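You operate a simulated robot arm through the tools that you are given. There is no shell and no other tool. Be economical: measure what you need, move in short steps, check, and stop when the job is done.

You run a simulated two-armed robot. Do the job below in one go: nothing can be reset, and whatever is moved stays where it is left.

TASK
Open the pot cupboard door, fetch the large cup from the shelf of the pot cupboard and stand it on the counter by the pot and shut the door again. Open the bench cupboard door, take the orange jelly tub from the steel stand in the bench cupboard and leave it on the counter by the pot, then shut the door. Take the cups on the side bench and put it away on the middle board of the wire shelving. Push the right fridge door shut. Open the top freezer drawer. The order is free. Set down upright: cup, orange jelly tub, cups.

The check looks at the end state, three seconds after you hand in, the way a careful person would. Anything else that was tipped, shoved, dropped, spilled or broken makes it a failure.

THE ROBOT
Two 7-joint arms with two-finger parallel grippers on one trunk, on a base that drives. Base frame: it is fixed to the floor where the robot stands at the start and does not move with it; the origin is under the middle of the robot, x ahead of it, y to its left, z up. Units: cm, degrees, N and s.
The left shoulder is at the start at [6, 14.7, 54.3], the right one opposite. With the tool pointing down near the work surface each hand reaches from about 32 to 76 cm from the robot's upright axis, wherever it stands, measured 20 degrees to its own side. Places, roughly: bench cupboard door [-80, 10, 50]; counter by the pot [100, 20, 100]; cup [75, 50, 50]; cups (10x9x19 cm) [-90, 10, 100]; middle board of the wire shelving [90, 150, 90]; pot cupboard door [70, 20, 50]; right fridge door [60, -190, 50]; top freezer drawer [150, -170, 70]. Payload 3.43 kg a hand.
The tool frame of a hand sits at the grasp point between the pads (the TCP): z along the fingers, y along the line on which they close. The tips reach 3 cm beyond it. Largest opening 9.4 cm; finger width 2.8, thickness 1; the body of the gripper, 5 by 9.6 cm, starts 5.5 cm behind the TCP.
Orientation is that of the tool frame in the base frame, as a unit quaternion [w, x, y, z]. With the fingers straight down and closing along the base's y, the tool's x points along the base's -x, its y along +y and its z along -z.

THE INTERFACE
- The arms move only by the tool step_arm. It takes "left_steps", "right_steps" or both (then of equal length, played together; a hand with none holds still); each is a list of rows, each a list of 7 numbers: the shift along the tool's x, y, z in units of 30 mm (1.0 is 30 mm), then the turn, a rotation vector about the tool's x, y, z in units of 4 degrees (1.0 is 4 degrees), then the finger opening in mm, from 0 to 94. In form: [[dx, dy, dz, wx, wy, wz, fingers], ...]. A call has 1 to 20 rows; each row shifts and turns the commanded pose from where the row before left it, along the tool's axes as they then stand. A call with a number of a shift or a turn outside -1 to 1 is refused whole. Rows are played at 5 a second. More than 5 cm and 8.6 degrees between two rows, or a gripper value outside its range, and nothing of the call is played. A pose out of reach is approached as far as the arm can. The call stops where the force on the tool passes 40 N (or 10 N more than at its start, if that is more) or the arm is blocked; 0.2 s more then pass. Each finger travels about 7.2 cm/s and halts on what it meets, pressing with about 43 N; the grip force reading is that of the motor and also rises with nothing between the fingers. The clock runs only during rows and for 0.2 s after the last one: add rows that do not move to give the fingers time. The reply holds the time, the measured pose of the TCP, the force on the tool along the base axes, the opening and the grip force, in the units named above and with some noise, with the torque about the TCP (base axes, N m) and any sound that the robot's microphone picked up, and new pictures: "views" is both (left out), scene, wrist or none (wrist: the cameras of the hands that moved).
- Cameras (640 x 400 px; columns grow to the right, rows downward): "scene" is now at [0.59, -5.25, 112.49]; the picture's right is [-0.87, -0.50, 0.00], its down [-0.46, 0.81, -0.36] and it looks along [0.18, -0.31, -0.93] (base axes); focal length 214 px, centre (320, 200). "left" rides on the left gripper at [7.6, -1.4, -10.3] in its tool frame; the picture's right is [0.18, 0.98, 0.00], its down [-0.75, 0.14, -0.64] and it looks along [-0.63, 0.12, 0.77] (tool axes); focal length 243 px, centre (320, 200). "right" rides on the right gripper at [7.6, 1.4, -10.3] in its tool frame; the picture's right is [-0.18, 0.98, 0.00], its down [-0.75, -0.14, -0.64] and it looks along [-0.63, -0.12, 0.77] (tool axes); focal length 243 px, centre (320, 200). There is no depth. A picture from a camera that has moved, and an enlarged one, comes with that camera's place and axes in the base frame and with its lens. The place of the scene camera against the robot may be out by one fixed shift of up to 1.8 cm in any direction.
- slide_trunk(by): slides the trunk up (or, below 0, down) by that many cm; the arms and the scene camera ride with it, the base frame stays. It gives what a move gives, with no picture.
- roll_base(legs): drives the robot by 1 to 6 legs, each [ahead, left, turn to the left] in cm, cm and degrees, along the robot's own axes; the way and the turn of a leg run together, so that a leg with both is an arc; at most 150 cm and 180 degrees a leg. The arms and the cameras ride along, it lands a little off, and it stops where it bumps. It gives what a move gives, and a new picture of the scene camera.
- pan_tilt(pan, tilt): turns the head with the scene camera to pan (to the left, within 86 degrees either way) and tilt (down, from -29 to 69), counted from straight ahead of the robot. It gives what a move gives, and a new picture of the scene camera.
- enlarge(camera, box): a new picture of the part [left, top, right, bottom] of that camera's present view, enlarged. No time passes.
- close_job(): hands the job in; it is judged then, once.

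Work in short steps. Places have to be worked out from the pictures, the camera data and where the tool is seen: move nearer, look again, correct. Check each grasp and each placing, and mend what went wrong. You have 186 turns and 260 pictures in all, those below and enlarged ones among them. Open the grippers and draw the arms clear of the work before you hand the job in, unless the task says otherwise.

The tools are called after "Request:" as name(argument=value, ...) on one line, values as JSON. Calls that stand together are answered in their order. step_arm: Moves the arms, as the interface text tells. Its arguments: {"type":"object","properties":{"left_steps":{"type":"array"},"right_steps":{"type":"array"},"views":{"type":"string","enum":["both","scene","wrist","none"]}},"required":[]} The other tools are called the same way: slide_trunk (by) slides the trunk up or down; roll_base (legs) drives the base; pan_tilt (pan, tilt) turns the head that bears the scene camera; enlarge (camera, box) takes an enlarged picture of a part of a camera's view; close_job () hands the job in.

At the start:

```text
t: 0.0
left_tcp_pos: [27.85, 35.43, 99.9]
left_orientation: [0.002, 0.0, 1.0, 0.001]
left_contact_force: [0.4, 0.1, -0.8]
left_ft_torque: [0.01, -0.02, 0.01]
left_grip_width: 9.4
left_finger_force: 0.1
right_tcp_pos: [31.23, 0.55, 99.85]
right_orientation: [0.001, 0.0, 1.0, 0.001]
right_contact_force: [0.4, 0.2, -0.7]
right_ft_torque: [0.01, 0.0, 0.0]
right_grip_width: 9.39
right_finger_force: 0.1
trunk travel left (down, up): [-25.0, 0.0]
robot x, y, heading: [-0.09, -0.07, -0.3]
head pan, tilt: [-60.2, 68.8]
```

scene: 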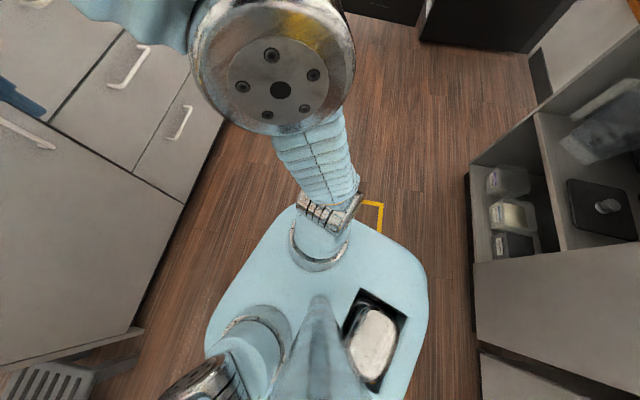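
right: 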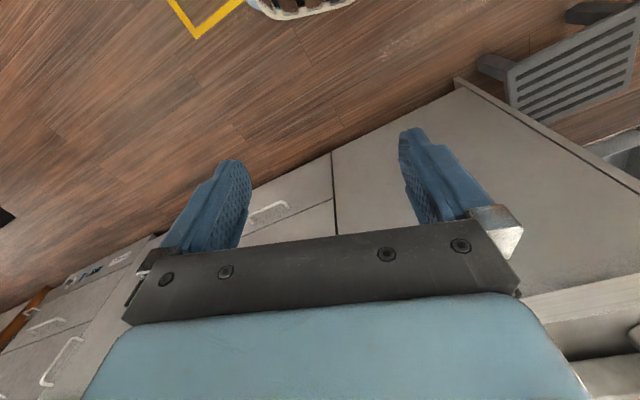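
left: 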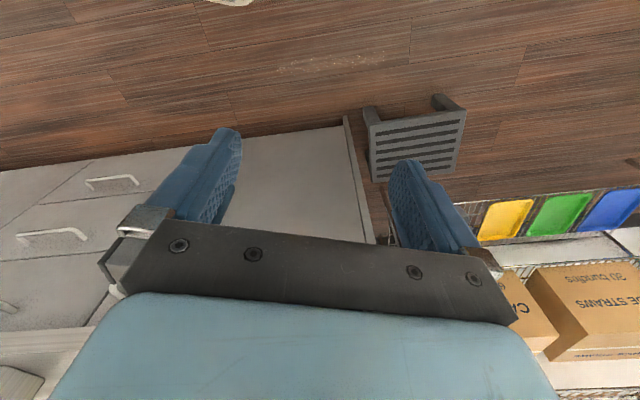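

The head is looking down at the base; I look straight ahead first to see the counter and the pot cupboard.

Request:
pan_tilt(pan=20, tilt=35)

Request:
pan_tilt(pan=-60, tilt=20)

Request:
pan_tilt(pan=75, tilt=20)

```text
t: 1.5
left_tcp_pos: [27.84, 35.32, 99.95]
left_orientation: [0.001, 0.0, 1.0, 0.001]
left_contact_force: [-0.9, -0.2, -0.1]
left_ft_torque: [0.01, 0.0, 0.0]
left_grip_width: 9.4
left_finger_force: 0.1
right_tcp_pos: [31.25, 0.61, 99.88]
right_orientation: [0.0, 0.0, 1.0, 0.001]
right_contact_force: [0.7, -0.4, 0.1]
right_ft_torque: [0.01, -0.01, -0.01]
right_grip_width: 9.39
right_finger_force: 0.2
trunk travel left (down, up): [-25.0, 0.0]
robot x, y, heading: [-0.3, -0.23, 0.2]
head pan, tilt: [20.0, 35.0]
camera scene: at [6.08, 2.61, 116.85], right [0.34, -0.94, 0.0], down [-0.54, -0.2, -0.82], along [0.77, 0.28, -0.57], focal length 214 px, centre (320, 200)
```

scene: 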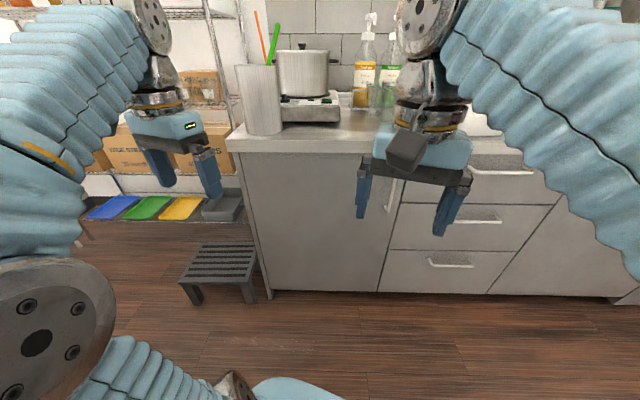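

```text
t: 3.1
left_tcp_pos: [27.9, 35.28, 99.84]
left_orientation: [0.001, 0.0, 1.0, 0.001]
left_contact_force: [0.4, -0.1, 0.8]
left_ft_torque: [-0.01, -0.01, 0.01]
left_grip_width: 9.38
left_finger_force: 0.1
right_tcp_pos: [31.15, 0.47, 99.89]
right_orientation: [0.001, 0.0, 1.0, 0.002]
right_contact_force: [-0.8, 0.0, 0.6]
right_ft_torque: [0.03, 0.02, 0.01]
right_grip_width: 9.39
right_finger_force: 0.1
trunk travel left (down, up): [-25.0, 0.0]
robot x, y, heading: [-0.5, 0.38, 0.0]
head pan, tilt: [-60.0, 20.0]
camera scene: at [2.47, -8.46, 119.24], right [-0.87, -0.5, 0.0], down [-0.17, 0.3, -0.94], along [0.47, -0.81, -0.34], focal length 214 px, centre (320, 200)
```

scene: 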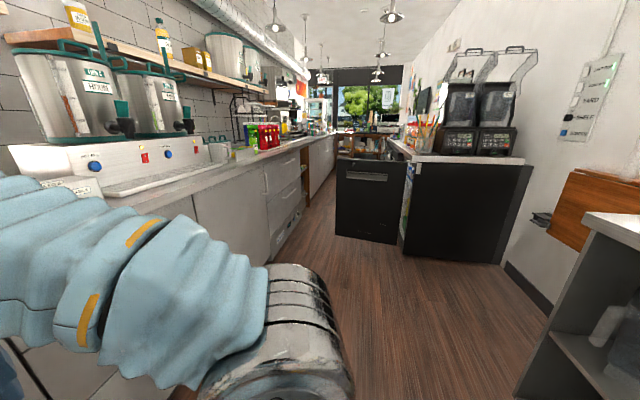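

```text
t: 5.2
left_tcp_pos: [27.83, 35.35, 99.88]
left_orientation: [0.001, -0.001, 1.0, 0.0]
left_contact_force: [0.4, 0.1, 0.6]
left_ft_torque: [0.0, 0.0, -0.04]
left_grip_width: 9.38
left_finger_force: 0.0
right_tcp_pos: [31.27, 0.65, 99.89]
right_orientation: [0.001, 0.0, 1.0, 0.0]
right_contact_force: [-0.3, 0.1, 0.6]
right_ft_torque: [-0.02, -0.02, -0.01]
right_grip_width: 9.38
right_finger_force: 0.1
trunk travel left (down, up): [-25.0, 0.0]
robot x, y, heading: [-0.3, -0.02, -0.2]
head pan, tilt: [75.0, 20.0]
camera scene: at [0.22, 8.6, 119.24], right [0.97, -0.26, 0.0], down [-0.09, -0.33, -0.94], along [0.24, 0.91, -0.34], focal length 214 px, centre (320, 200)
```

scene: 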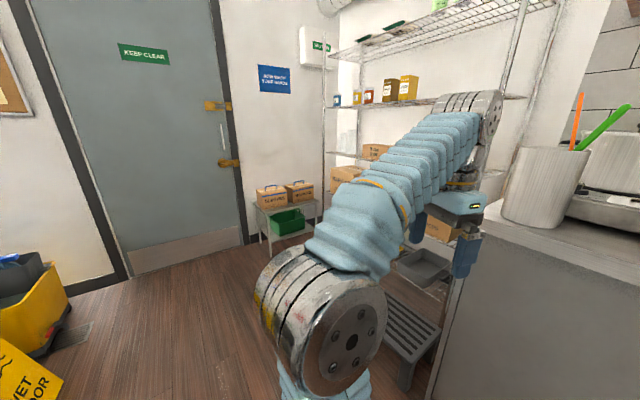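

The counter runs at about yaw -70° in the base frame, so the robot isn't square to it. I turn 20° left to face it squarely and look.

Request:
roll_base(legs=[[0, 0, 20]])

Request:
pan_tilt(pan=0, tilt=30)

```text
t: 6.7
left_tcp_pos: [13.95, 42.76, 99.91]
left_orientation: [0.001, -0.174, 0.985, 0.001]
left_contact_force: [-0.1, -0.1, 1.0]
left_ft_torque: [0.02, 0.0, 0.0]
left_grip_width: 9.38
left_finger_force: 0.0
right_tcp_pos: [29.06, 11.25, 99.92]
right_orientation: [0.0, -0.174, 0.985, 0.001]
right_contact_force: [0.1, 0.1, -0.2]
right_ft_torque: [-0.04, -0.05, -0.02]
right_grip_width: 9.41
right_finger_force: 0.1
trunk travel left (down, up): [-25.0, 0.0]
robot x, y, heading: [0.18, 0.1, 19.7]
head pan, tilt: [75.0, 20.0]
camera scene: at [-2.83, 7.86, 119.24], right [1.0, 0.09, 0.0], down [0.03, -0.34, -0.94], along [-0.08, 0.94, -0.34], focal length 214 px, centre (320, 200)
```

scene: 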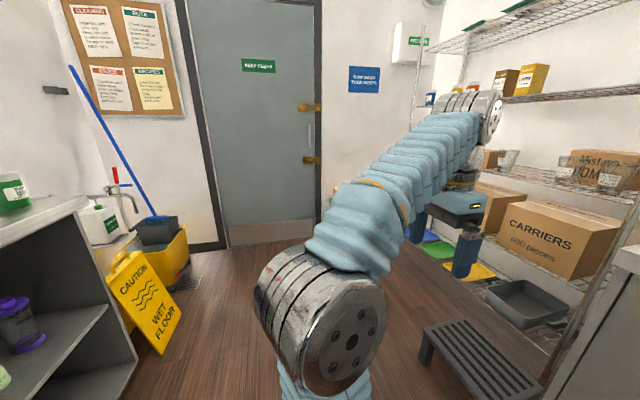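

```text
t: 8.2
left_tcp_pos: [14.07, 42.87, 99.93]
left_orientation: [0.001, -0.173, 0.985, 0.001]
left_contact_force: [0.3, -0.7, 0.1]
left_ft_torque: [-0.02, 0.02, 0.0]
left_grip_width: 9.41
left_finger_force: 0.1
right_tcp_pos: [29.06, 11.13, 99.86]
right_orientation: [0.0, -0.174, 0.985, 0.001]
right_contact_force: [0.0, -1.1, 0.7]
right_ft_torque: [0.0, 0.02, 0.0]
right_grip_width: 9.39
right_finger_force: 0.2
trunk travel left (down, up): [-25.0, 0.0]
robot x, y, heading: [0.42, -0.2, 20.1]
head pan, tilt: [0.0, 30.0]
camera scene: at [6.48, 1.68, 117.64], right [0.34, -0.94, 0.0], down [-0.47, -0.17, -0.87], along [0.81, 0.3, -0.5], focal length 214 px, centre (320, 200)
```

scene: 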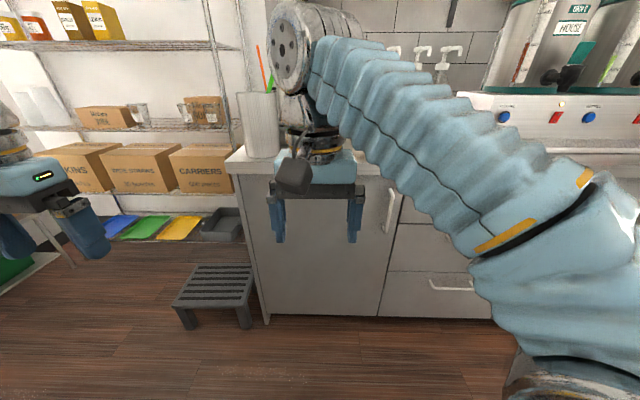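

The pot cupboard's left edge is about 30 cm left and 72 cm ahead of the robot, with a vertical bar handle at its right side (about 24 cm right, z≈77, so hinged left). I turn the right hand forward and bring it down and right towards the handle.

Request:
step_arm(right_steps=[[-0.3, -0.42, 0.4, 0, -1, 0, 94], [-0.27, -0.42, 0.42, 0, -1, 0, 94], [-0.24, -0.42, 0.44, 0, -1, 0, 94], [-0.21, -0.42, 0.46, 0, -1, 0, 94], [-0.18, -0.42, 0.47, 0, -1, 0, 94], [-0.15, -0.42, 0.48, 0, -1, 0, 94], [-0.11, -0.42, 0.49, 0, -1, 0, 94], [-0.08, -0.42, 0.5, 0, -1, 0, 94], [-0.04, -0.42, 0.5, 0, -1, 0, 94], [-0.01, -0.42, 0.5, 0, -1, 0, 94], [0.03, -0.42, 0.5, 0, -1, 0, 94], [0.06, -0.42, 0.5, 0, -1, 0, 94], [0.1, -0.42, 0.49, 0, -1, 0, 94], [0.13, -0.42, 0.49, 0, -1, 0, 94], [0.16, -0.42, 0.48, 0, -1, 0, 94], [0.2, -0.42, 0.46, 0, -1, 0, 94], [0.23, -0.42, 0.45, 0, -1, 0, 94], [0.26, -0.42, 0.43, 0, -1, 0, 94], [0.29, -0.42, 0.41, 0, -1, 0, 94], [0.32, -0.42, 0.39, 0, -1, 0, 94]])

```text
t: 12.4
left_tcp_pos: [14.08, 42.71, 100.05]
left_orientation: [0.001, -0.173, 0.985, 0.001]
left_contact_force: [0.0, 0.1, -1.1]
left_ft_torque: [-0.02, -0.03, 0.03]
left_grip_width: 9.41
left_finger_force: 0.1
right_tcp_pos: [54.4, -6.11, 77.62]
right_orientation: [0.631, -0.129, 0.757, 0.109]
right_contact_force: [0.4, -0.2, 0.4]
right_ft_torque: [-0.01, -0.01, -0.04]
right_grip_width: 9.4
right_finger_force: 0.1
right hand out of reach, approached as far as the arm can: row 20
trunk travel left (down, up): [-25.0, 0.0]
robot x, y, heading: [-0.59, -0.11, 20.1]
head pan, tilt: [0.0, 30.0]
camera scene: at [6.48, 1.7, 117.64], right [0.34, -0.94, 0.0], down [-0.47, -0.17, -0.87], along [0.81, 0.3, -0.5], focal length 214 px, centre (320, 200)
camera right: at [43.1, -8.77, 71.98], right [-0.3, 0.94, 0.18], down [-0.42, -0.3, 0.86], along [0.86, 0.18, 0.48], focal length 243 px, centre (320, 200)
```

scene: 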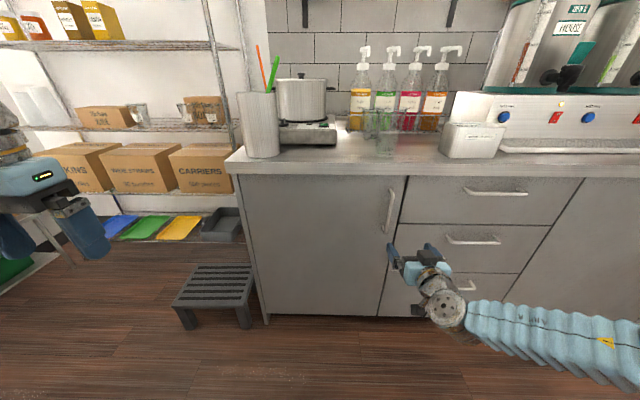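
right: 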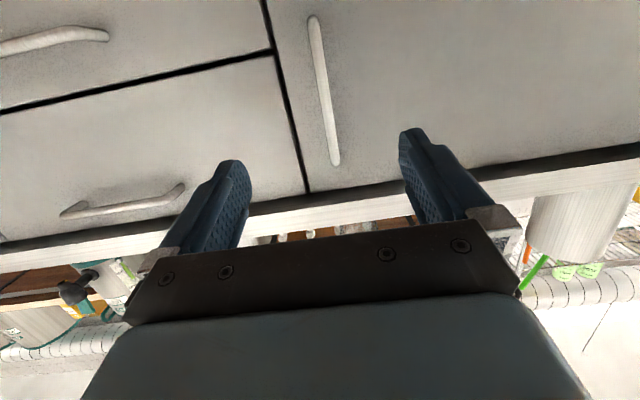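

The handle lies straight ahead of the right hand (same lateral place, z≈66–86), about 20 cm further. I advance the open gripper towards it.

Request:
step_arm(right_steps=[[-0.17, 0, 0.98, 0, 0, 0, 94], [-0.17, 0, 0.98, 0, 0, 0, 94], [-0.17, 0, 0.98, 0, 0, 0, 94], [-0.17, 0, 0.98, 0, 0, 0, 94], [-0.17, 0, 0.98, 0, 0, 0, 94]], views="both")

```text
t: 13.6
left_tcp_pos: [14.07, 42.71, 99.94]
left_orientation: [0.001, -0.173, 0.985, 0.001]
left_contact_force: [-0.5, 0.4, -0.2]
left_ft_torque: [0.01, 0.0, -0.01]
left_grip_width: 9.43
left_finger_force: 0.1
right_tcp_pos: [68.44, -1.28, 77.73]
right_orientation: [0.634, -0.133, 0.754, 0.112]
right_contact_force: [0.5, 0.3, 1.0]
right_ft_torque: [-0.02, -0.02, 0.0]
right_grip_width: 9.41
right_finger_force: 0.1
trunk travel left (down, up): [-25.0, 0.0]
robot x, y, heading: [0.23, 0.06, 20.2]
head pan, tilt: [0.0, 30.0]
camera scene: at [6.47, 1.67, 117.64], right [0.34, -0.94, 0.0], down [-0.47, -0.17, -0.87], along [0.81, 0.3, -0.5], focal length 214 px, centre (320, 200)
camera right: at [57.31, -3.92, 71.92], right [-0.31, 0.93, 0.18], down [-0.42, -0.31, 0.85], along [0.85, 0.18, 0.49], focal length 243 px, centre (320, 200)
```

scene: 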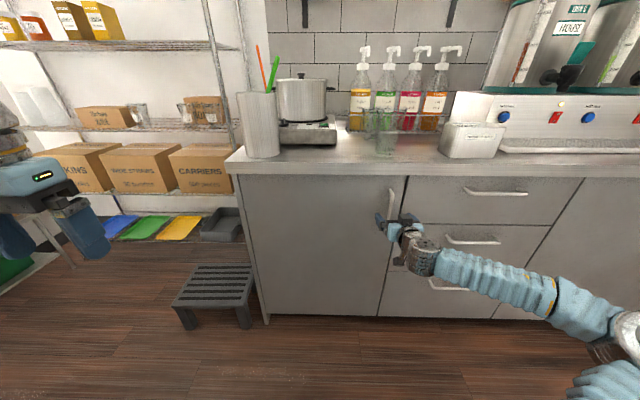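
right: 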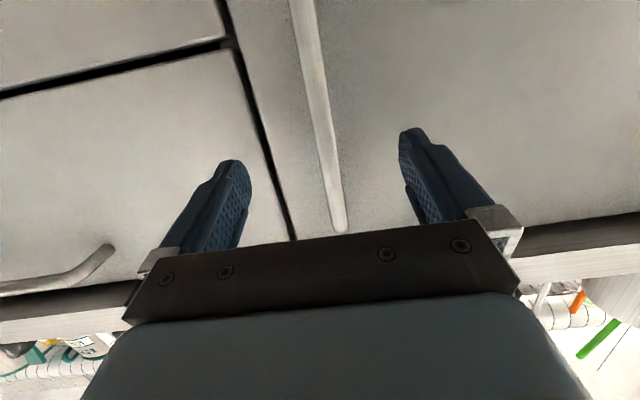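

Triangulating between the two wrist pictures puts the handle about 3 cm ahead of the TCP. I advance 2.5 cm and close on it.

Request:
step_arm(right_steps=[[-0.15, 0, 0.83, 0, 0, 0, 94], [0, 0, 0, 0, 0, 0, 0], [0, 0, 0, 0, 0, 0, 0], [0, 0, 0, 0, 0, 0, 0], [0, 0, 0, 0, 0, 0, 0], [0, 0, 0, 0, 0, 0, 0]], views="wrist")

```text
t: 15.0
left_tcp_pos: [14.12, 42.96, 99.88]
left_orientation: [0.001, -0.174, 0.985, 0.001]
left_contact_force: [0.6, -1.3, 1.5]
left_ft_torque: [-0.02, -0.03, 0.01]
left_grip_width: 9.4
left_finger_force: 0.0
right_tcp_pos: [70.51, -0.03, 77.78]
right_orientation: [0.634, -0.136, 0.753, 0.115]
right_contact_force: [-7.4, 26.2, -6.3]
right_ft_torque: [0.22, -0.33, 0.65]
right_grip_width: 1.39
right_finger_force: 44.8
trunk travel left (down, up): [-25.0, 0.0]
robot x, y, heading: [-0.03, 0.2, 20.0]
head pan, tilt: [0.0, 30.0]
camera right: at [59.46, -2.76, 71.89], right [-0.31, 0.93, 0.18], down [-0.42, -0.31, 0.85], along [0.85, 0.19, 0.49], focal length 243 px, centre (320, 200)
```

right: 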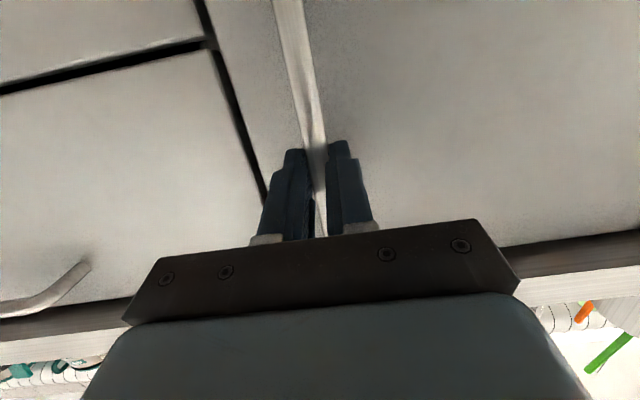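

The handle is gripped (1.4 cm). I pull the door along its arc about the left hinge, about 15° first.

Request:
step_arm(right_steps=[[0.16, 0.0, -0.93, 0.74, 0, 0.13, 0], [0.16, 0.07, -0.93, 0.74, 0, 0.13, 0], [0.16, 0.07, -0.93, 0.74, 0, 0.13, 0], [0.16, 0.07, -0.93, 0.74, 0, 0.13, 0], [0.16, 0.07, -0.93, 0.74, 0, 0.13, 0]], views="both")

```text
t: 15.5
left_tcp_pos: [14.05, 43.06, 99.92]
left_orientation: [0.001, -0.174, 0.985, 0.001]
left_contact_force: [1.1, 0.0, -0.4]
left_ft_torque: [-0.02, 0.01, 0.01]
left_grip_width: 9.4
left_finger_force: 0.1
right_tcp_pos: [67.21, -0.57, 77.68]
right_orientation: [0.635, -0.117, 0.757, 0.1]
right_contact_force: [1.0, 8.3, -5.7]
right_ft_torque: [-0.15, -0.34, 0.36]
right_grip_width: 1.34
right_finger_force: 45.0
trunk travel left (down, up): [-25.0, 0.0]
robot x, y, heading: [-0.16, -0.13, 19.9]
head pan, tilt: [0.0, 30.0]
stopped in row 2 (right hand): the force on the tool passed its limit at 44 N (the readings are from after the stop); the commanded pose is now the measured one
camera scene: at [6.53, 1.79, 117.64], right [0.34, -0.94, 0.0], down [-0.47, -0.17, -0.87], along [0.81, 0.3, -0.5], focal length 214 px, centre (320, 200)
camera right: at [56.0, -2.84, 71.92], right [-0.27, 0.95, 0.18], down [-0.43, -0.29, 0.85], along [0.86, 0.15, 0.49], focal length 243 px, centre (320, 200)
```

scene: 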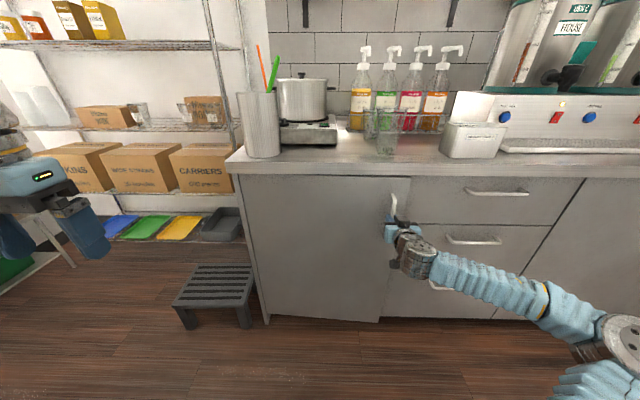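
right: 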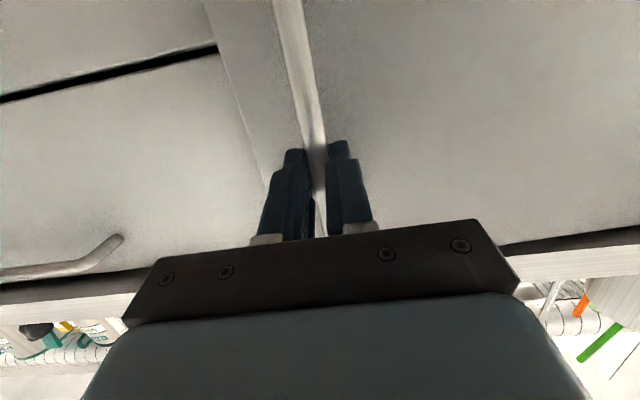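

The door has come off its catch by 3 cm. I keep pulling in smaller rows.

Request:
step_arm(right_steps=[[0.09, 0.03, -0.55, 0.44, 0, 0.08, 0], [0.09, 0.03, -0.55, 0.44, 0, 0.08, 0], [0.09, 0.03, -0.55, 0.44, 0, 0.08, 0], [0.09, 0.04, -0.55, 0.44, 0, 0.08, 0], [0.09, 0.04, -0.55, 0.44, 0, 0.08, 0], [0.09, 0.04, -0.55, 0.44, 0, 0.08, 0], [0.09, 0.04, -0.55, 0.44, 0, 0.08, 0], [0.09, 0.04, -0.55, 0.44, 0, 0.08, 0], [0.09, 0.04, -0.55, 0.44, 0, 0.08, 0], [0.09, 0.04, -0.55, 0.44, 0, 0.08, 0]], views="scene")

```text
t: 16.3
left_tcp_pos: [13.96, 42.86, 99.87]
left_orientation: [0.001, -0.174, 0.985, 0.001]
left_contact_force: [1.1, 0.1, -0.1]
left_ft_torque: [-0.03, 0.03, 0.01]
left_grip_width: 9.41
left_finger_force: 0.1
right_tcp_pos: [62.32, -1.22, 77.76]
right_orientation: [0.639, -0.089, 0.76, 0.078]
right_contact_force: [-0.4, 8.1, -4.7]
right_ft_torque: [-0.45, -0.17, 0.36]
right_grip_width: 1.35
right_finger_force: 45.2
trunk travel left (down, up): [-25.0, 0.0]
robot x, y, heading: [-0.12, -0.17, 20.3]
head pan, tilt: [0.0, 30.0]
stopped in row 3 (right hand): the force on the tool passed its limit at 43 N (the readings are from after the stop); the commanded pose is now the measured one
camera scene: at [6.51, 1.84, 117.64], right [0.34, -0.94, 0.0], down [-0.47, -0.17, -0.87], along [0.81, 0.3, -0.5], focal length 214 px, centre (320, 200)
```

scene: 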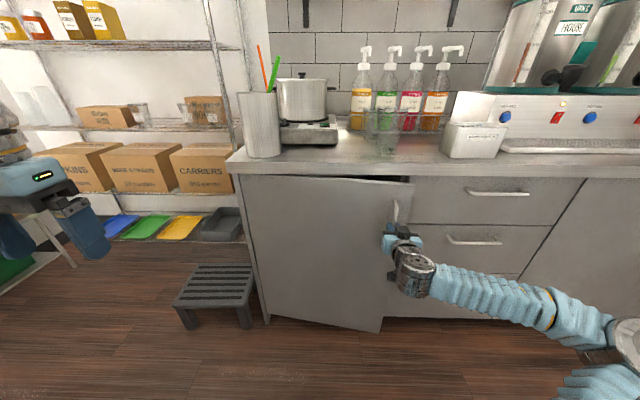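

Door is open about 8 cm. I continue with slower rows and a little more leftward drift, as the measured arc suggests.

Request:
step_arm(right_steps=[[0.05, 0.04, -0.3, 0.26, 0, 0.05, 0], [0.05, 0.05, -0.33, 0.27, 0, 0.05, 0], [0.05, 0.05, -0.33, 0.27, 0, 0.05, 0], [0.05, 0.05, -0.33, 0.27, 0, 0.05, 0], [0.05, 0.05, -0.33, 0.27, 0, 0.05, 0], [0.05, 0.05, -0.33, 0.27, 0, 0.05, 0], [0.05, 0.05, -0.33, 0.27, 0, 0.05, 0], [0.05, 0.05, -0.33, 0.27, 0, 0.05, 0], [0.05, 0.05, -0.33, 0.27, 0, 0.05, 0], [0.05, 0.05, -0.33, 0.27, 0, 0.05, 0], [0.05, 0.05, -0.33, 0.27, 0, 0.05, 0], [0.05, 0.05, -0.33, 0.27, 0, 0.05, 0], [0.05, 0.05, -0.33, 0.27, 0, 0.05, 0], [0.05, 0.05, -0.33, 0.27, 0, 0.05, 0], [0.05, 0.05, -0.33, 0.27, 0, 0.05, 0]], views="scene")

```text
t: 17.5
left_tcp_pos: [13.99, 43.0, 99.9]
left_orientation: [0.001, -0.175, 0.985, 0.001]
left_contact_force: [0.5, -0.6, -0.8]
left_ft_torque: [-0.02, 0.02, 0.03]
left_grip_width: 9.4
left_finger_force: 0.1
right_tcp_pos: [57.46, -1.32, 77.79]
right_orientation: [0.638, -0.059, 0.766, 0.053]
right_contact_force: [1.2, 8.1, -6.3]
right_ft_torque: [-0.66, -0.09, 0.43]
right_grip_width: 1.37
right_finger_force: 44.6
trunk travel left (down, up): [-25.0, 0.0]
robot x, y, heading: [0.18, -0.03, 20.3]
head pan, tilt: [0.0, 30.0]
stopped in row 6 (right hand): the force on the tool passed its limit at 42 N (the readings are from after the stop); the commanded pose is now the measured one
camera scene: at [6.53, 1.87, 117.65], right [0.35, -0.94, 0.0], down [-0.47, -0.17, -0.87], along [0.81, 0.3, -0.5], focal length 214 px, centre (320, 200)
```

scene: 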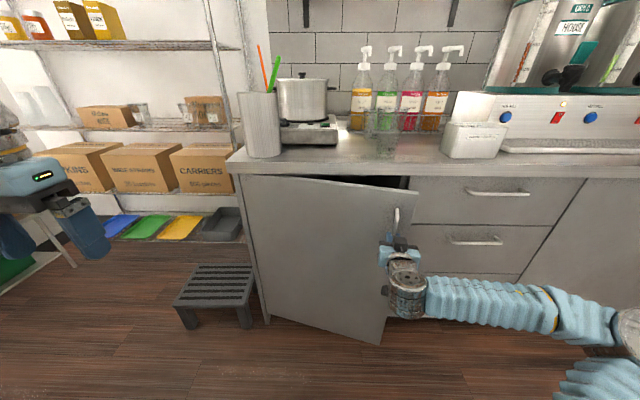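

Open 13 cm. The reading suggests the hand should drift a bit more towards the hinge; I continue.

Request:
step_arm(right_steps=[[0.03, 0.1, -0.2, 0.3, 0, 0.05, 0], [0.05, 0.07, -0.33, 0.3, 0, 0.05, 0], [0.05, 0.07, -0.33, 0.3, 0, 0.05, 0], [0.05, 0.07, -0.33, 0.3, 0, 0.05, 0], [0.05, 0.07, -0.33, 0.3, 0, 0.05, 0], [0.05, 0.07, -0.33, 0.3, 0, 0.05, 0], [0.05, 0.07, -0.33, 0.3, 0, 0.05, 0], [0.05, 0.07, -0.33, 0.3, 0, 0.05, 0], [0.05, 0.07, -0.33, 0.3, 0, 0.05, 0], [0.05, 0.07, -0.33, 0.3, 0, 0.05, 0], [0.05, 0.07, -0.33, 0.3, 0, 0.05, 0], [0.05, 0.07, -0.33, 0.3, 0, 0.05, 0], [0.05, 0.07, -0.33, 0.3, 0, 0.05, 0], [0.05, 0.07, -0.33, 0.3, 0, 0.05, 0], [0.05, 0.07, -0.33, 0.3, 0, 0.05, 0], [0.05, 0.07, -0.33, 0.3, 0, 0.05, 0]], views="scene")

```text
t: 18.9
left_tcp_pos: [13.92, 42.9, 99.94]
left_orientation: [0.0, -0.175, 0.984, 0.002]
left_contact_force: [-0.5, 0.0, 0.0]
left_ft_torque: [0.02, 0.0, 0.03]
left_grip_width: 9.4
left_finger_force: 0.0
right_tcp_pos: [52.16, -0.66, 77.83]
right_orientation: [0.641, -0.019, 0.767, 0.021]
right_contact_force: [-0.1, 12.2, -8.6]
right_ft_torque: [-0.97, 0.19, 0.46]
right_grip_width: 1.38
right_finger_force: 44.6
right hand out of reach, approached as far as the arm can: row 6
trunk travel left (down, up): [-25.0, 0.0]
robot x, y, heading: [-0.46, -0.15, 20.1]
head pan, tilt: [0.0, 30.0]
stopped in row 6 (right hand): the force on the tool passed its limit at 50 N (the readings are from after the stop); the commanded pose is now the measured one
camera scene: at [6.55, 1.92, 117.65], right [0.35, -0.94, 0.0], down [-0.47, -0.17, -0.87], along [0.81, 0.3, -0.5], focal length 214 px, centre (320, 200)
```

scene: 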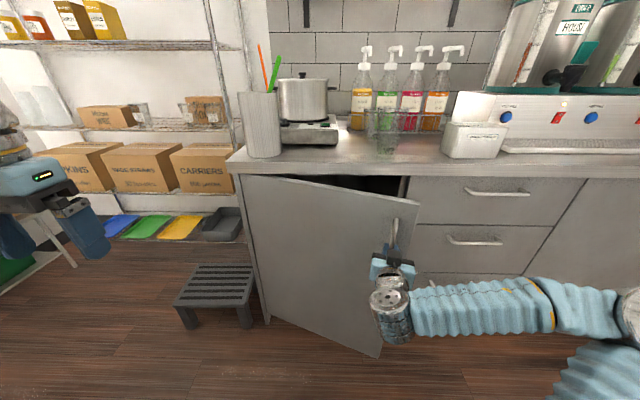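

The arm is near the end of its travel, with the door open about 20°. Keeping the grip, I swing the whole robot about the hinge (about 71 ahead, 23 left), 10° first.

Request:
roll_base(legs=[[-4.0, 12.5, -10]])

```text
t: 20.2
left_tcp_pos: [14.19, 50.95, 99.89]
left_orientation: [0.0, -0.089, 0.996, 0.0]
left_contact_force: [-0.5, 0.2, -0.1]
left_ft_torque: [0.02, 0.0, -0.05]
left_grip_width: 9.4
left_finger_force: 0.0
right_tcp_pos: [44.12, 1.18, 77.7]
right_orientation: [0.64, 0.05, 0.766, -0.036]
right_contact_force: [5.2, 21.8, -14.8]
right_ft_torque: [-0.97, 0.27, 0.5]
right_grip_width: 1.38
right_finger_force: 44.9
trunk travel left (down, up): [-25.0, 0.0]
robot x, y, heading: [-7.23, 11.28, 10.2]
head pan, tilt: [0.0, 30.0]
camera scene: at [-0.26, 11.98, 117.62], right [0.18, -0.98, 0.0], down [-0.49, -0.09, -0.87], along [0.85, 0.15, -0.5], focal length 214 px, centre (320, 200)
```

scene: 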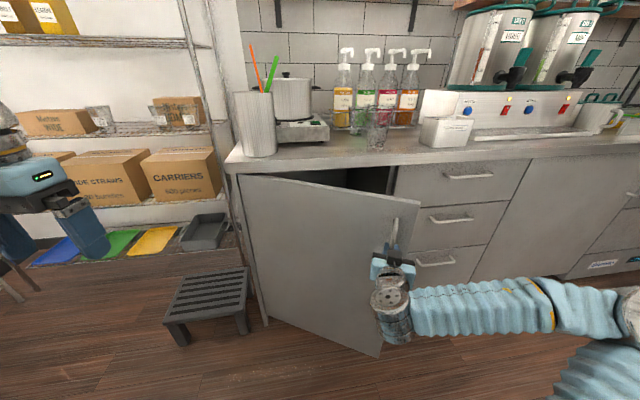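

That worked smoothly. I continue the swing by 28° more.

Request:
roll_base(legs=[[-5.2, 18.2, -14], [-5.2, 17.6, -14]])

```text
t: 21.6
left_tcp_pos: [16.41, 60.89, 99.93]
left_orientation: [0.002, 0.024, 1.0, 0.002]
left_contact_force: [0.5, -0.6, -0.1]
left_ft_torque: [-0.02, 0.0, 0.04]
left_grip_width: 9.4
left_finger_force: 0.0
right_tcp_pos: [34.96, 5.18, 77.75]
right_orientation: [0.631, 0.139, 0.755, -0.113]
right_contact_force: [-0.7, -3.0, 2.6]
right_ft_torque: [-0.47, 0.4, -0.23]
right_grip_width: 1.37
right_finger_force: 45.0
trunk travel left (down, up): [-25.0, 0.0]
robot x, y, heading: [-12.85, 26.89, -2.5]
head pan, tilt: [0.0, 30.0]
stopped in leg 1: the force on the tool passed its limit at 44 N (the readings are from after the stop); the commanded pose is now the measured one
camera scene: at [-6.08, 26.0, 117.64], right [-0.04, -1.0, 0.0], down [-0.5, 0.02, -0.87], along [0.87, -0.04, -0.5], focal length 214 px, centre (320, 200)
```

scene: 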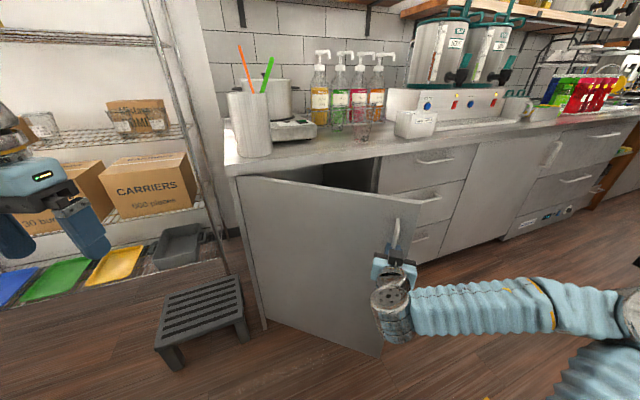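

Door is now about 43° open with almost no force left over; I continue the swing with refined steps.

Request:
roll_base(legs=[[-4.5, 15.2, -12], [-4.5, 15.2, -12]])

```text
t: 22.8
left_tcp_pos: [19.04, 66.39, 99.96]
left_orientation: [0.002, 0.089, 0.996, 0.0]
left_contact_force: [-1.2, -0.1, 0.2]
left_ft_torque: [-0.02, 0.04, -0.04]
left_grip_width: 9.37
left_finger_force: 0.0
right_tcp_pos: [29.61, 8.37, 77.66]
right_orientation: [0.621, 0.194, 0.742, -0.161]
right_contact_force: [-1.5, -3.8, 2.5]
right_ft_torque: [-0.19, 0.09, -0.31]
right_grip_width: 1.35
right_finger_force: 45.2
trunk travel left (down, up): [-25.0, 0.0]
robot x, y, heading: [-14.57, 36.3, -10.2]
head pan, tilt: [0.0, 30.0]
stopped in leg 1: the force on the tool passed its limit at 45 N (the readings are from after the stop); the commanded pose is now the measured one
camera scene: at [-7.97, 35.05, 117.63], right [-0.18, -0.98, 0.0], down [-0.49, 0.09, -0.87], along [0.85, -0.15, -0.5], focal length 214 px, centre (320, 200)
```

scene: 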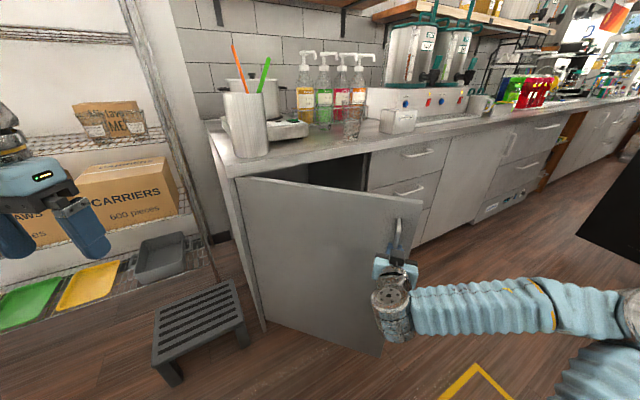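

About 55° open now. Two more swings.

Request:
roll_base(legs=[[-4.0, 13.0, -10]])

Request:
roll_base(legs=[[-4.0, 13.0, -10]])

Request:
roll_base(legs=[[-4.0, 13.0, -10]])

```text
t: 24.0
left_tcp_pos: [21.92, 71.42, 99.88]
left_orientation: [0.002, 0.152, 0.988, 0.0]
left_contact_force: [0.2, -0.8, -1.1]
left_ft_torque: [0.01, 0.03, -0.01]
left_grip_width: 9.39
left_finger_force: 0.0
right_tcp_pos: [24.94, 12.01, 77.74]
right_orientation: [0.609, 0.244, 0.726, -0.205]
right_contact_force: [-1.6, -2.8, 3.4]
right_ft_torque: [0.06, 0.05, -0.29]
right_grip_width: 1.37
right_finger_force: 44.6
trunk travel left (down, up): [-25.0, 0.0]
robot x, y, heading: [-15.26, 45.71, -17.5]
head pan, tilt: [0.0, 30.0]
stopped in leg 1: the force on the tool passed its limit at 44 N (the readings are from after the stop); the commanded pose is now the measured one
camera scene: at [-8.77, 43.84, 117.63], right [-0.3, -0.95, 0.0], down [-0.48, 0.15, -0.87], along [0.83, -0.26, -0.5], focal length 214 px, centre (320, 200)
```

scene: 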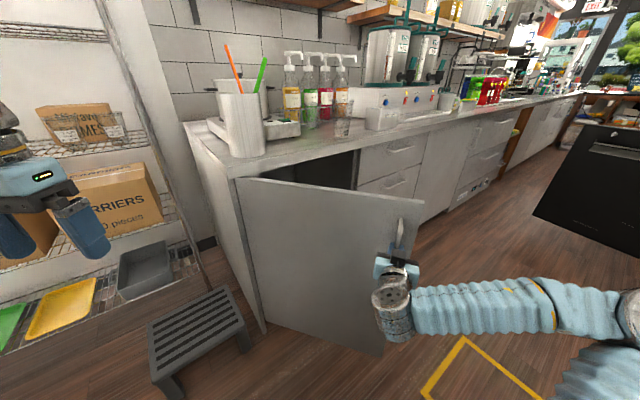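

```text
t: 25.1
left_tcp_pos: [24.98, 75.78, 100.01]
left_orientation: [0.002, 0.21, 0.978, 0.0]
left_contact_force: [1.1, -0.2, 1.1]
left_ft_torque: [0.0, 0.03, 0.0]
left_grip_width: 9.41
left_finger_force: 0.0
right_tcp_pos: [21.08, 15.92, 77.77]
right_orientation: [0.593, 0.293, 0.708, -0.248]
right_contact_force: [-0.8, -2.8, 1.2]
right_ft_torque: [0.27, -0.22, -0.29]
right_grip_width: 1.33
right_finger_force: 44.8
trunk travel left (down, up): [-25.0, 0.0]
robot x, y, heading: [-14.57, 54.84, -23.8]
head pan, tilt: [0.0, 30.0]
stopped in leg 1: the force on the tool passed its limit at 45 N (the readings are from after the stop); the commanded pose is now the measured one
camera scene: at [-8.52, 51.92, 117.63], right [-0.41, -0.91, 0.0], down [-0.46, 0.2, -0.87], along [0.79, -0.35, -0.5], focal length 214 px, centre (320, 200)
```

scene: 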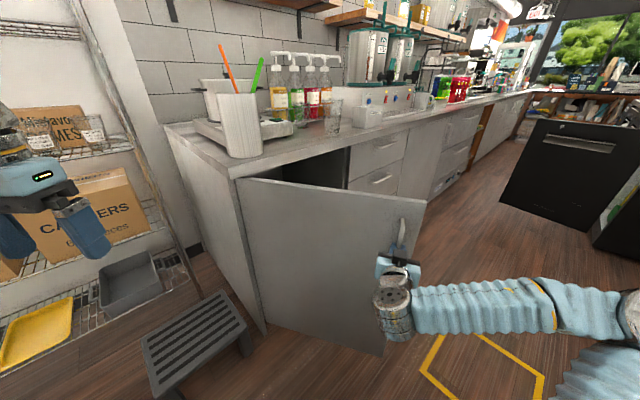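

```text
t: 26.2
left_tcp_pos: [28.14, 79.03, 100.04]
left_orientation: [0.002, 0.257, 0.966, 0.0]
left_contact_force: [-0.6, 0.2, 0.6]
left_ft_torque: [-0.01, 0.03, 0.01]
left_grip_width: 9.4
left_finger_force: 0.1
right_tcp_pos: [18.1, 19.53, 77.67]
right_orientation: [0.578, 0.332, 0.69, -0.282]
right_contact_force: [-2.2, -3.2, 1.9]
right_ft_torque: [0.27, -0.48, -0.27]
right_grip_width: 1.36
right_finger_force: 44.2
trunk travel left (down, up): [-25.0, 0.0]
robot x, y, heading: [-13.51, 62.32, -29.4]
head pan, tilt: [0.0, 30.0]
stopped in leg 1: the force on the tool passed its limit at 46 N (the readings are from after the stop); the commanded pose is now the measured one
camera scene: at [-7.57, 58.71, 117.63], right [-0.5, -0.87, 0.0], down [-0.43, 0.25, -0.87], along [0.75, -0.43, -0.5], focal length 214 px, centre (320, 200)
```

scene: 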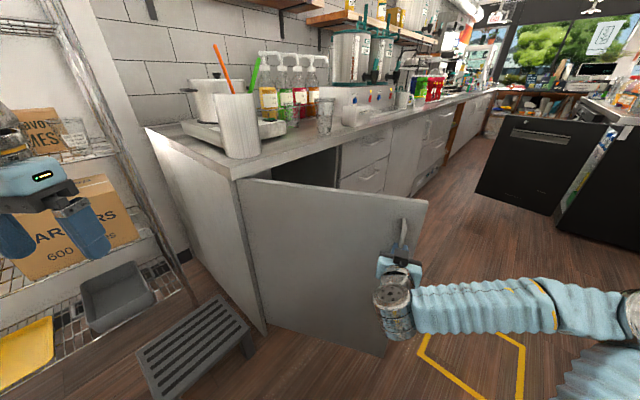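

About 70° open. Two more swings to get near 85°.

Request:
roll_base(legs=[[-3.5, 13.5, -10]])

Request:
roll_base(legs=[[-3.5, 13.5, -10]])

Request:
roll_base(legs=[[-3.5, 13.5, -10]])

```text
t: 27.2
left_tcp_pos: [30.48, 81.11, 100.07]
left_orientation: [0.002, 0.287, 0.958, 0.0]
left_contact_force: [-0.6, 0.1, -0.9]
left_ft_torque: [-0.02, -0.01, 0.0]
left_grip_width: 9.38
left_finger_force: 0.0
right_tcp_pos: [16.51, 21.86, 77.72]
right_orientation: [0.566, 0.359, 0.676, -0.306]
right_contact_force: [-3.2, -2.5, 0.5]
right_ft_torque: [0.27, -0.78, -0.32]
right_grip_width: 1.36
right_finger_force: 45.2
trunk travel left (down, up): [-25.0, 0.0]
robot x, y, heading: [-12.09, 66.68, -33.1]
head pan, tilt: [0.0, 30.0]
stopped in leg 1: the force on the tool passed its limit at 46 N (the readings are from after the stop); the commanded pose is now the measured one
camera scene: at [-6.45, 63.0, 117.63], right [-0.55, -0.84, 0.0], down [-0.42, 0.27, -0.87], along [0.72, -0.47, -0.5], focal length 214 px, centre (320, 200)
```

scene: 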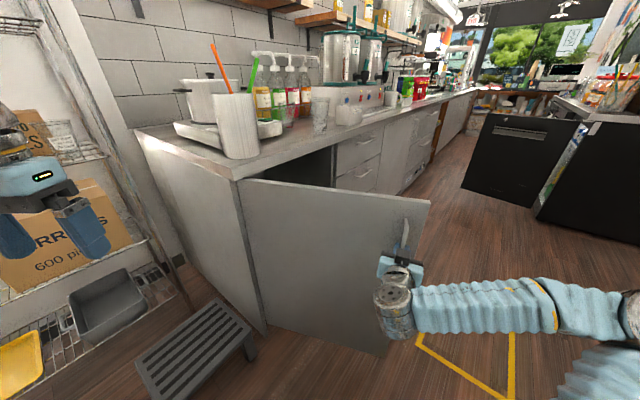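

```text
t: 28.2
left_tcp_pos: [33.47, 83.26, 100.12]
left_orientation: [0.002, 0.324, 0.946, 0.0]
left_contact_force: [0.4, 0.5, 0.1]
left_ft_torque: [-0.01, -0.04, -0.02]
left_grip_width: 9.4
left_finger_force: 0.0
right_tcp_pos: [14.7, 24.95, 77.75]
right_orientation: [0.55, 0.391, 0.658, -0.335]
right_contact_force: [-4.7, -2.3, 0.7]
right_ft_torque: [0.32, -1.04, -0.32]
right_grip_width: 1.37
right_finger_force: 45.4
trunk travel left (down, up): [-25.0, 0.0]
robot x, y, heading: [-10.08, 72.31, -37.8]
head pan, tilt: [0.0, 30.0]
stopped in leg 1: the force on the tool passed its limit at 47 N (the readings are from after the stop); the commanded pose is now the measured one
camera scene: at [-4.66, 68.18, 117.63], right [-0.61, -0.79, 0.0], down [-0.4, 0.31, -0.87], along [0.69, -0.53, -0.5], focal length 214 px, centre (320, 200)
```

scene: 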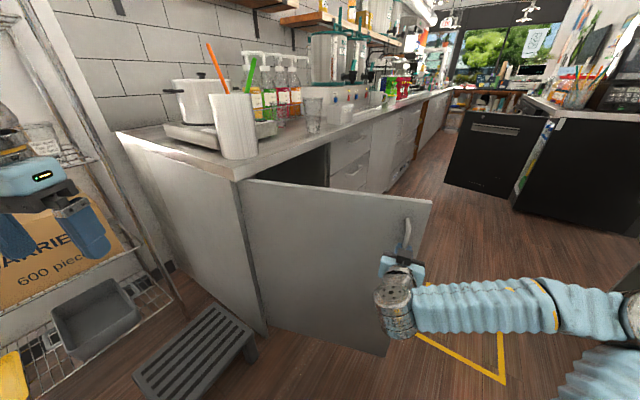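

```text
t: 29.2
left_tcp_pos: [36.13, 84.8, 100.02]
left_orientation: [0.003, 0.355, 0.935, 0.0]
left_contact_force: [0.0, 0.1, 0.2]
left_ft_torque: [-0.01, 0.0, 0.01]
left_grip_width: 9.4
left_finger_force: 0.1
right_tcp_pos: [13.11, 27.56, 77.68]
right_orientation: [0.535, 0.418, 0.641, -0.357]
right_contact_force: [-4.3, -2.6, -0.1]
right_ft_torque: [0.34, -1.22, -0.31]
right_grip_width: 1.37
right_finger_force: 45.3
trunk travel left (down, up): [-25.0, 0.0]
robot x, y, heading: [-7.86, 76.66, -41.6]
head pan, tilt: [0.0, 30.0]
stopped in leg 1: the force on the tool passed its limit at 47 N (the readings are from after the stop); the commanded pose is now the measured one
camera scene: at [-2.87, 72.41, 117.63], right [-0.66, -0.75, 0.0], down [-0.37, 0.33, -0.87], along [0.65, -0.57, -0.5], focal length 214 px, centre (320, 200)
```

scene: 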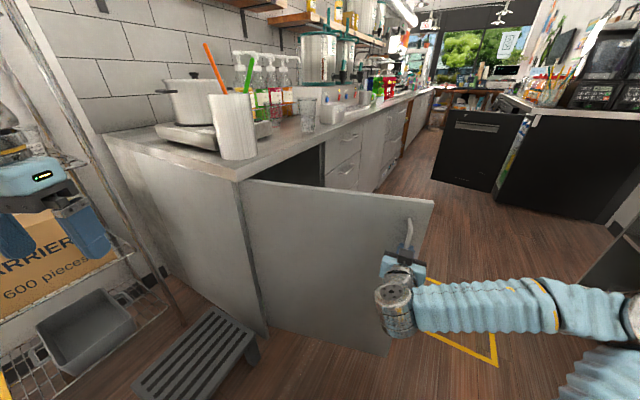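

The door stands about 80° open. I release the handle and let the fingers open.

Request:
step_arm(right_steps=[[0, 0, 0, 0, 0, 0, 94], [0, 0, 0, 0, 0, 0, 94], [0, 0, 0, 0, 0, 0, 94], [0, 0, -0.5, 0, 0, 0, 94], [0, 0, -0.8, 0, 0, 0, 94], [0, 0, -0.8, 0, 0, 0, 94]], views="scene")

Request:
roll_base(legs=[[-14, 0, 0]])

```text
t: 30.6
left_tcp_pos: [36.19, 84.84, 100.07]
left_orientation: [0.002, 0.355, 0.935, 0.001]
left_contact_force: [1.0, -0.1, 0.1]
left_ft_torque: [0.04, 0.03, -0.02]
left_grip_width: 9.4
left_finger_force: 0.1
right_tcp_pos: [12.16, 32.63, 79.47]
right_orientation: [0.534, 0.418, 0.641, -0.359]
right_contact_force: [-0.3, -0.7, -0.9]
right_ft_torque: [-0.05, -0.02, -0.02]
right_grip_width: 9.38
right_finger_force: 0.1
right hand out of reach, approached as far as the arm can: row 5, 6
trunk travel left (down, up): [-25.0, 0.0]
robot x, y, heading: [-8.06, 77.16, -41.5]
head pan, tilt: [0.0, 30.0]
camera scene: at [-2.8, 72.43, 117.63], right [-0.66, -0.75, 0.0], down [-0.38, 0.33, -0.87], along [0.65, -0.57, -0.5], focal length 214 px, centre (320, 200)
```

scene: 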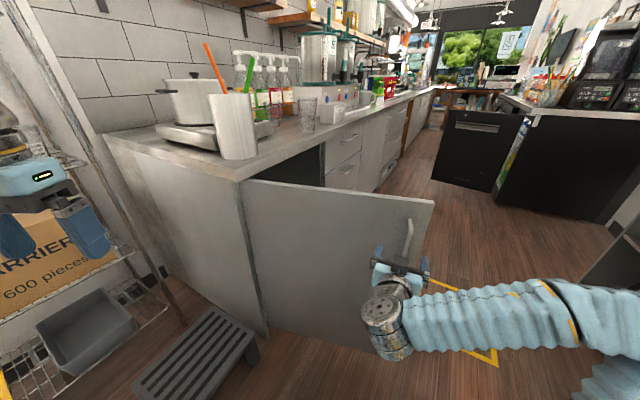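

```text
t: 31.9
left_tcp_pos: [25.71, 94.19, 100.02]
left_orientation: [0.003, 0.355, 0.935, 0.0]
left_contact_force: [-0.7, -0.4, -0.1]
left_ft_torque: [0.0, 0.04, 0.01]
left_grip_width: 9.37
left_finger_force: 0.1
right_tcp_pos: [1.65, 41.82, 79.5]
right_orientation: [0.534, 0.417, 0.643, -0.357]
right_contact_force: [-0.1, 0.6, -0.2]
right_ft_torque: [-0.01, 0.03, -0.02]
right_grip_width: 9.41
right_finger_force: 0.0
trunk travel left (down, up): [-25.0, 0.0]
robot x, y, heading: [-18.95, 85.73, -41.6]
head pan, tilt: [0.0, 30.0]
camera scene: at [-13.24, 81.64, 117.63], right [-0.66, -0.75, 0.0], down [-0.38, 0.33, -0.87], along [0.65, -0.57, -0.5], focal length 214 px, centre (320, 200)
```

scene: 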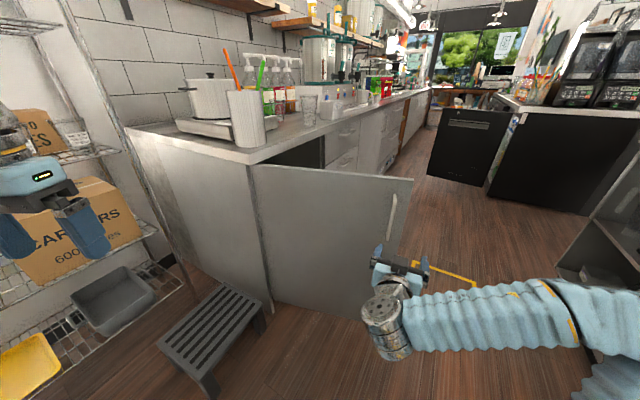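

Now I drive round the open door: turn to face along the aisle, sidestep away from the counter, and travel along the aisle.

Request:
roll_base(legs=[[0, 0, -28.4], [0, -33, 0]])

```text
t: 35.5
left_tcp_pos: [-5.86, 61.08, 99.87]
left_orientation: [0.001, 0.571, 0.821, -0.001]
left_contact_force: [0.0, 0.9, 0.2]
left_ft_torque: [0.0, -0.01, -0.06]
left_grip_width: 9.4
left_finger_force: 0.0
right_tcp_pos: [-51.81, 26.29, 79.6]
right_orientation: [0.43, 0.56, 0.521, -0.479]
right_contact_force: [-0.3, 0.6, 0.7]
right_ft_torque: [0.01, 0.0, -0.03]
right_grip_width: 9.37
right_finger_force: 0.2
trunk travel left (down, up): [-25.0, 0.0]
robot x, y, heading: [-48.82, 74.91, -69.6]
head pan, tilt: [0.0, 30.0]
camera scene: at [-45.74, 68.86, 117.61], right [-0.94, -0.35, 0.0], down [-0.18, 0.47, -0.87], along [0.3, -0.81, -0.5], focal length 214 px, centre (320, 200)
```

scene: 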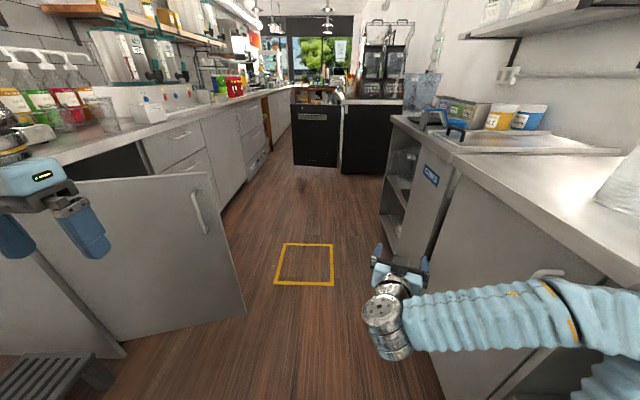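

The way is clear; I drive on along the aisle past the door tip.

Request:
roll_base(legs=[[102, 0, 0], [0, 0, 90]])

```text
t: 44.6
left_tcp_pos: [0.31, 21.63, 100.04]
left_orientation: [0.001, -0.181, 0.983, 0.001]
left_contact_force: [0.3, 0.1, -0.5]
left_ft_torque: [0.0, 0.03, -0.02]
left_grip_width: 9.42
left_finger_force: 0.1
right_tcp_pos: [35.58, -23.99, 79.52]
right_orientation: [0.643, 0.024, 0.765, -0.029]
right_contact_force: [-0.1, 0.5, 0.2]
right_ft_torque: [-0.02, -0.02, 0.02]
right_grip_width: 9.39
right_finger_force: 0.0
trunk travel left (down, up): [-25.0, 0.0]
robot x, y, heading: [-13.3, -21.76, 21.1]
head pan, tilt: [0.0, 30.0]
camera scene: at [-6.63, -19.69, 117.64], right [0.36, -0.93, 0.0], down [-0.47, -0.18, -0.87], along [0.81, 0.31, -0.5], focal length 214 px, centre (320, 200)
```

scene: 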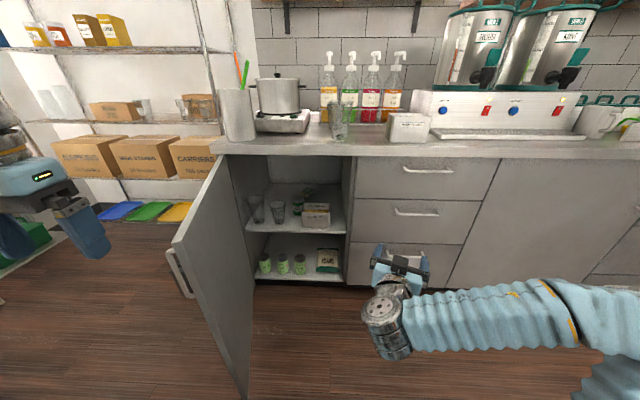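

Now the cupboard interior shows. I take an enlarged picture of the shelf.

Request:
enlarge(camera="scene", box=[220, 150, 380, 290])

```text
2.86 times, centred on (300, 220) of scene
camera zoom: at [-6.63, -19.69, 117.64], right [0.36, -0.93, 0.0], down [-0.47, -0.18, -0.87], along [0.81, 0.31, -0.5], focal length 613 px, centre (377, 143)
```

zoom: 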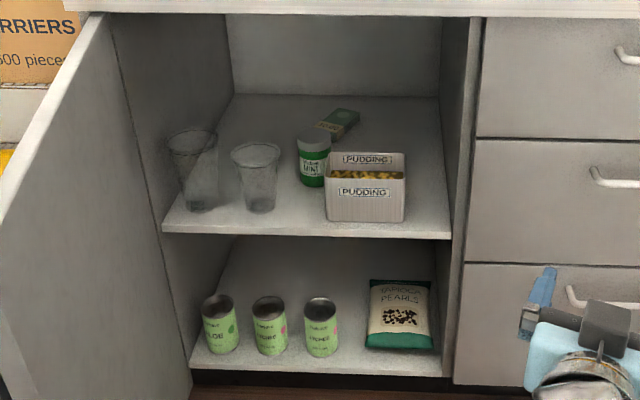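

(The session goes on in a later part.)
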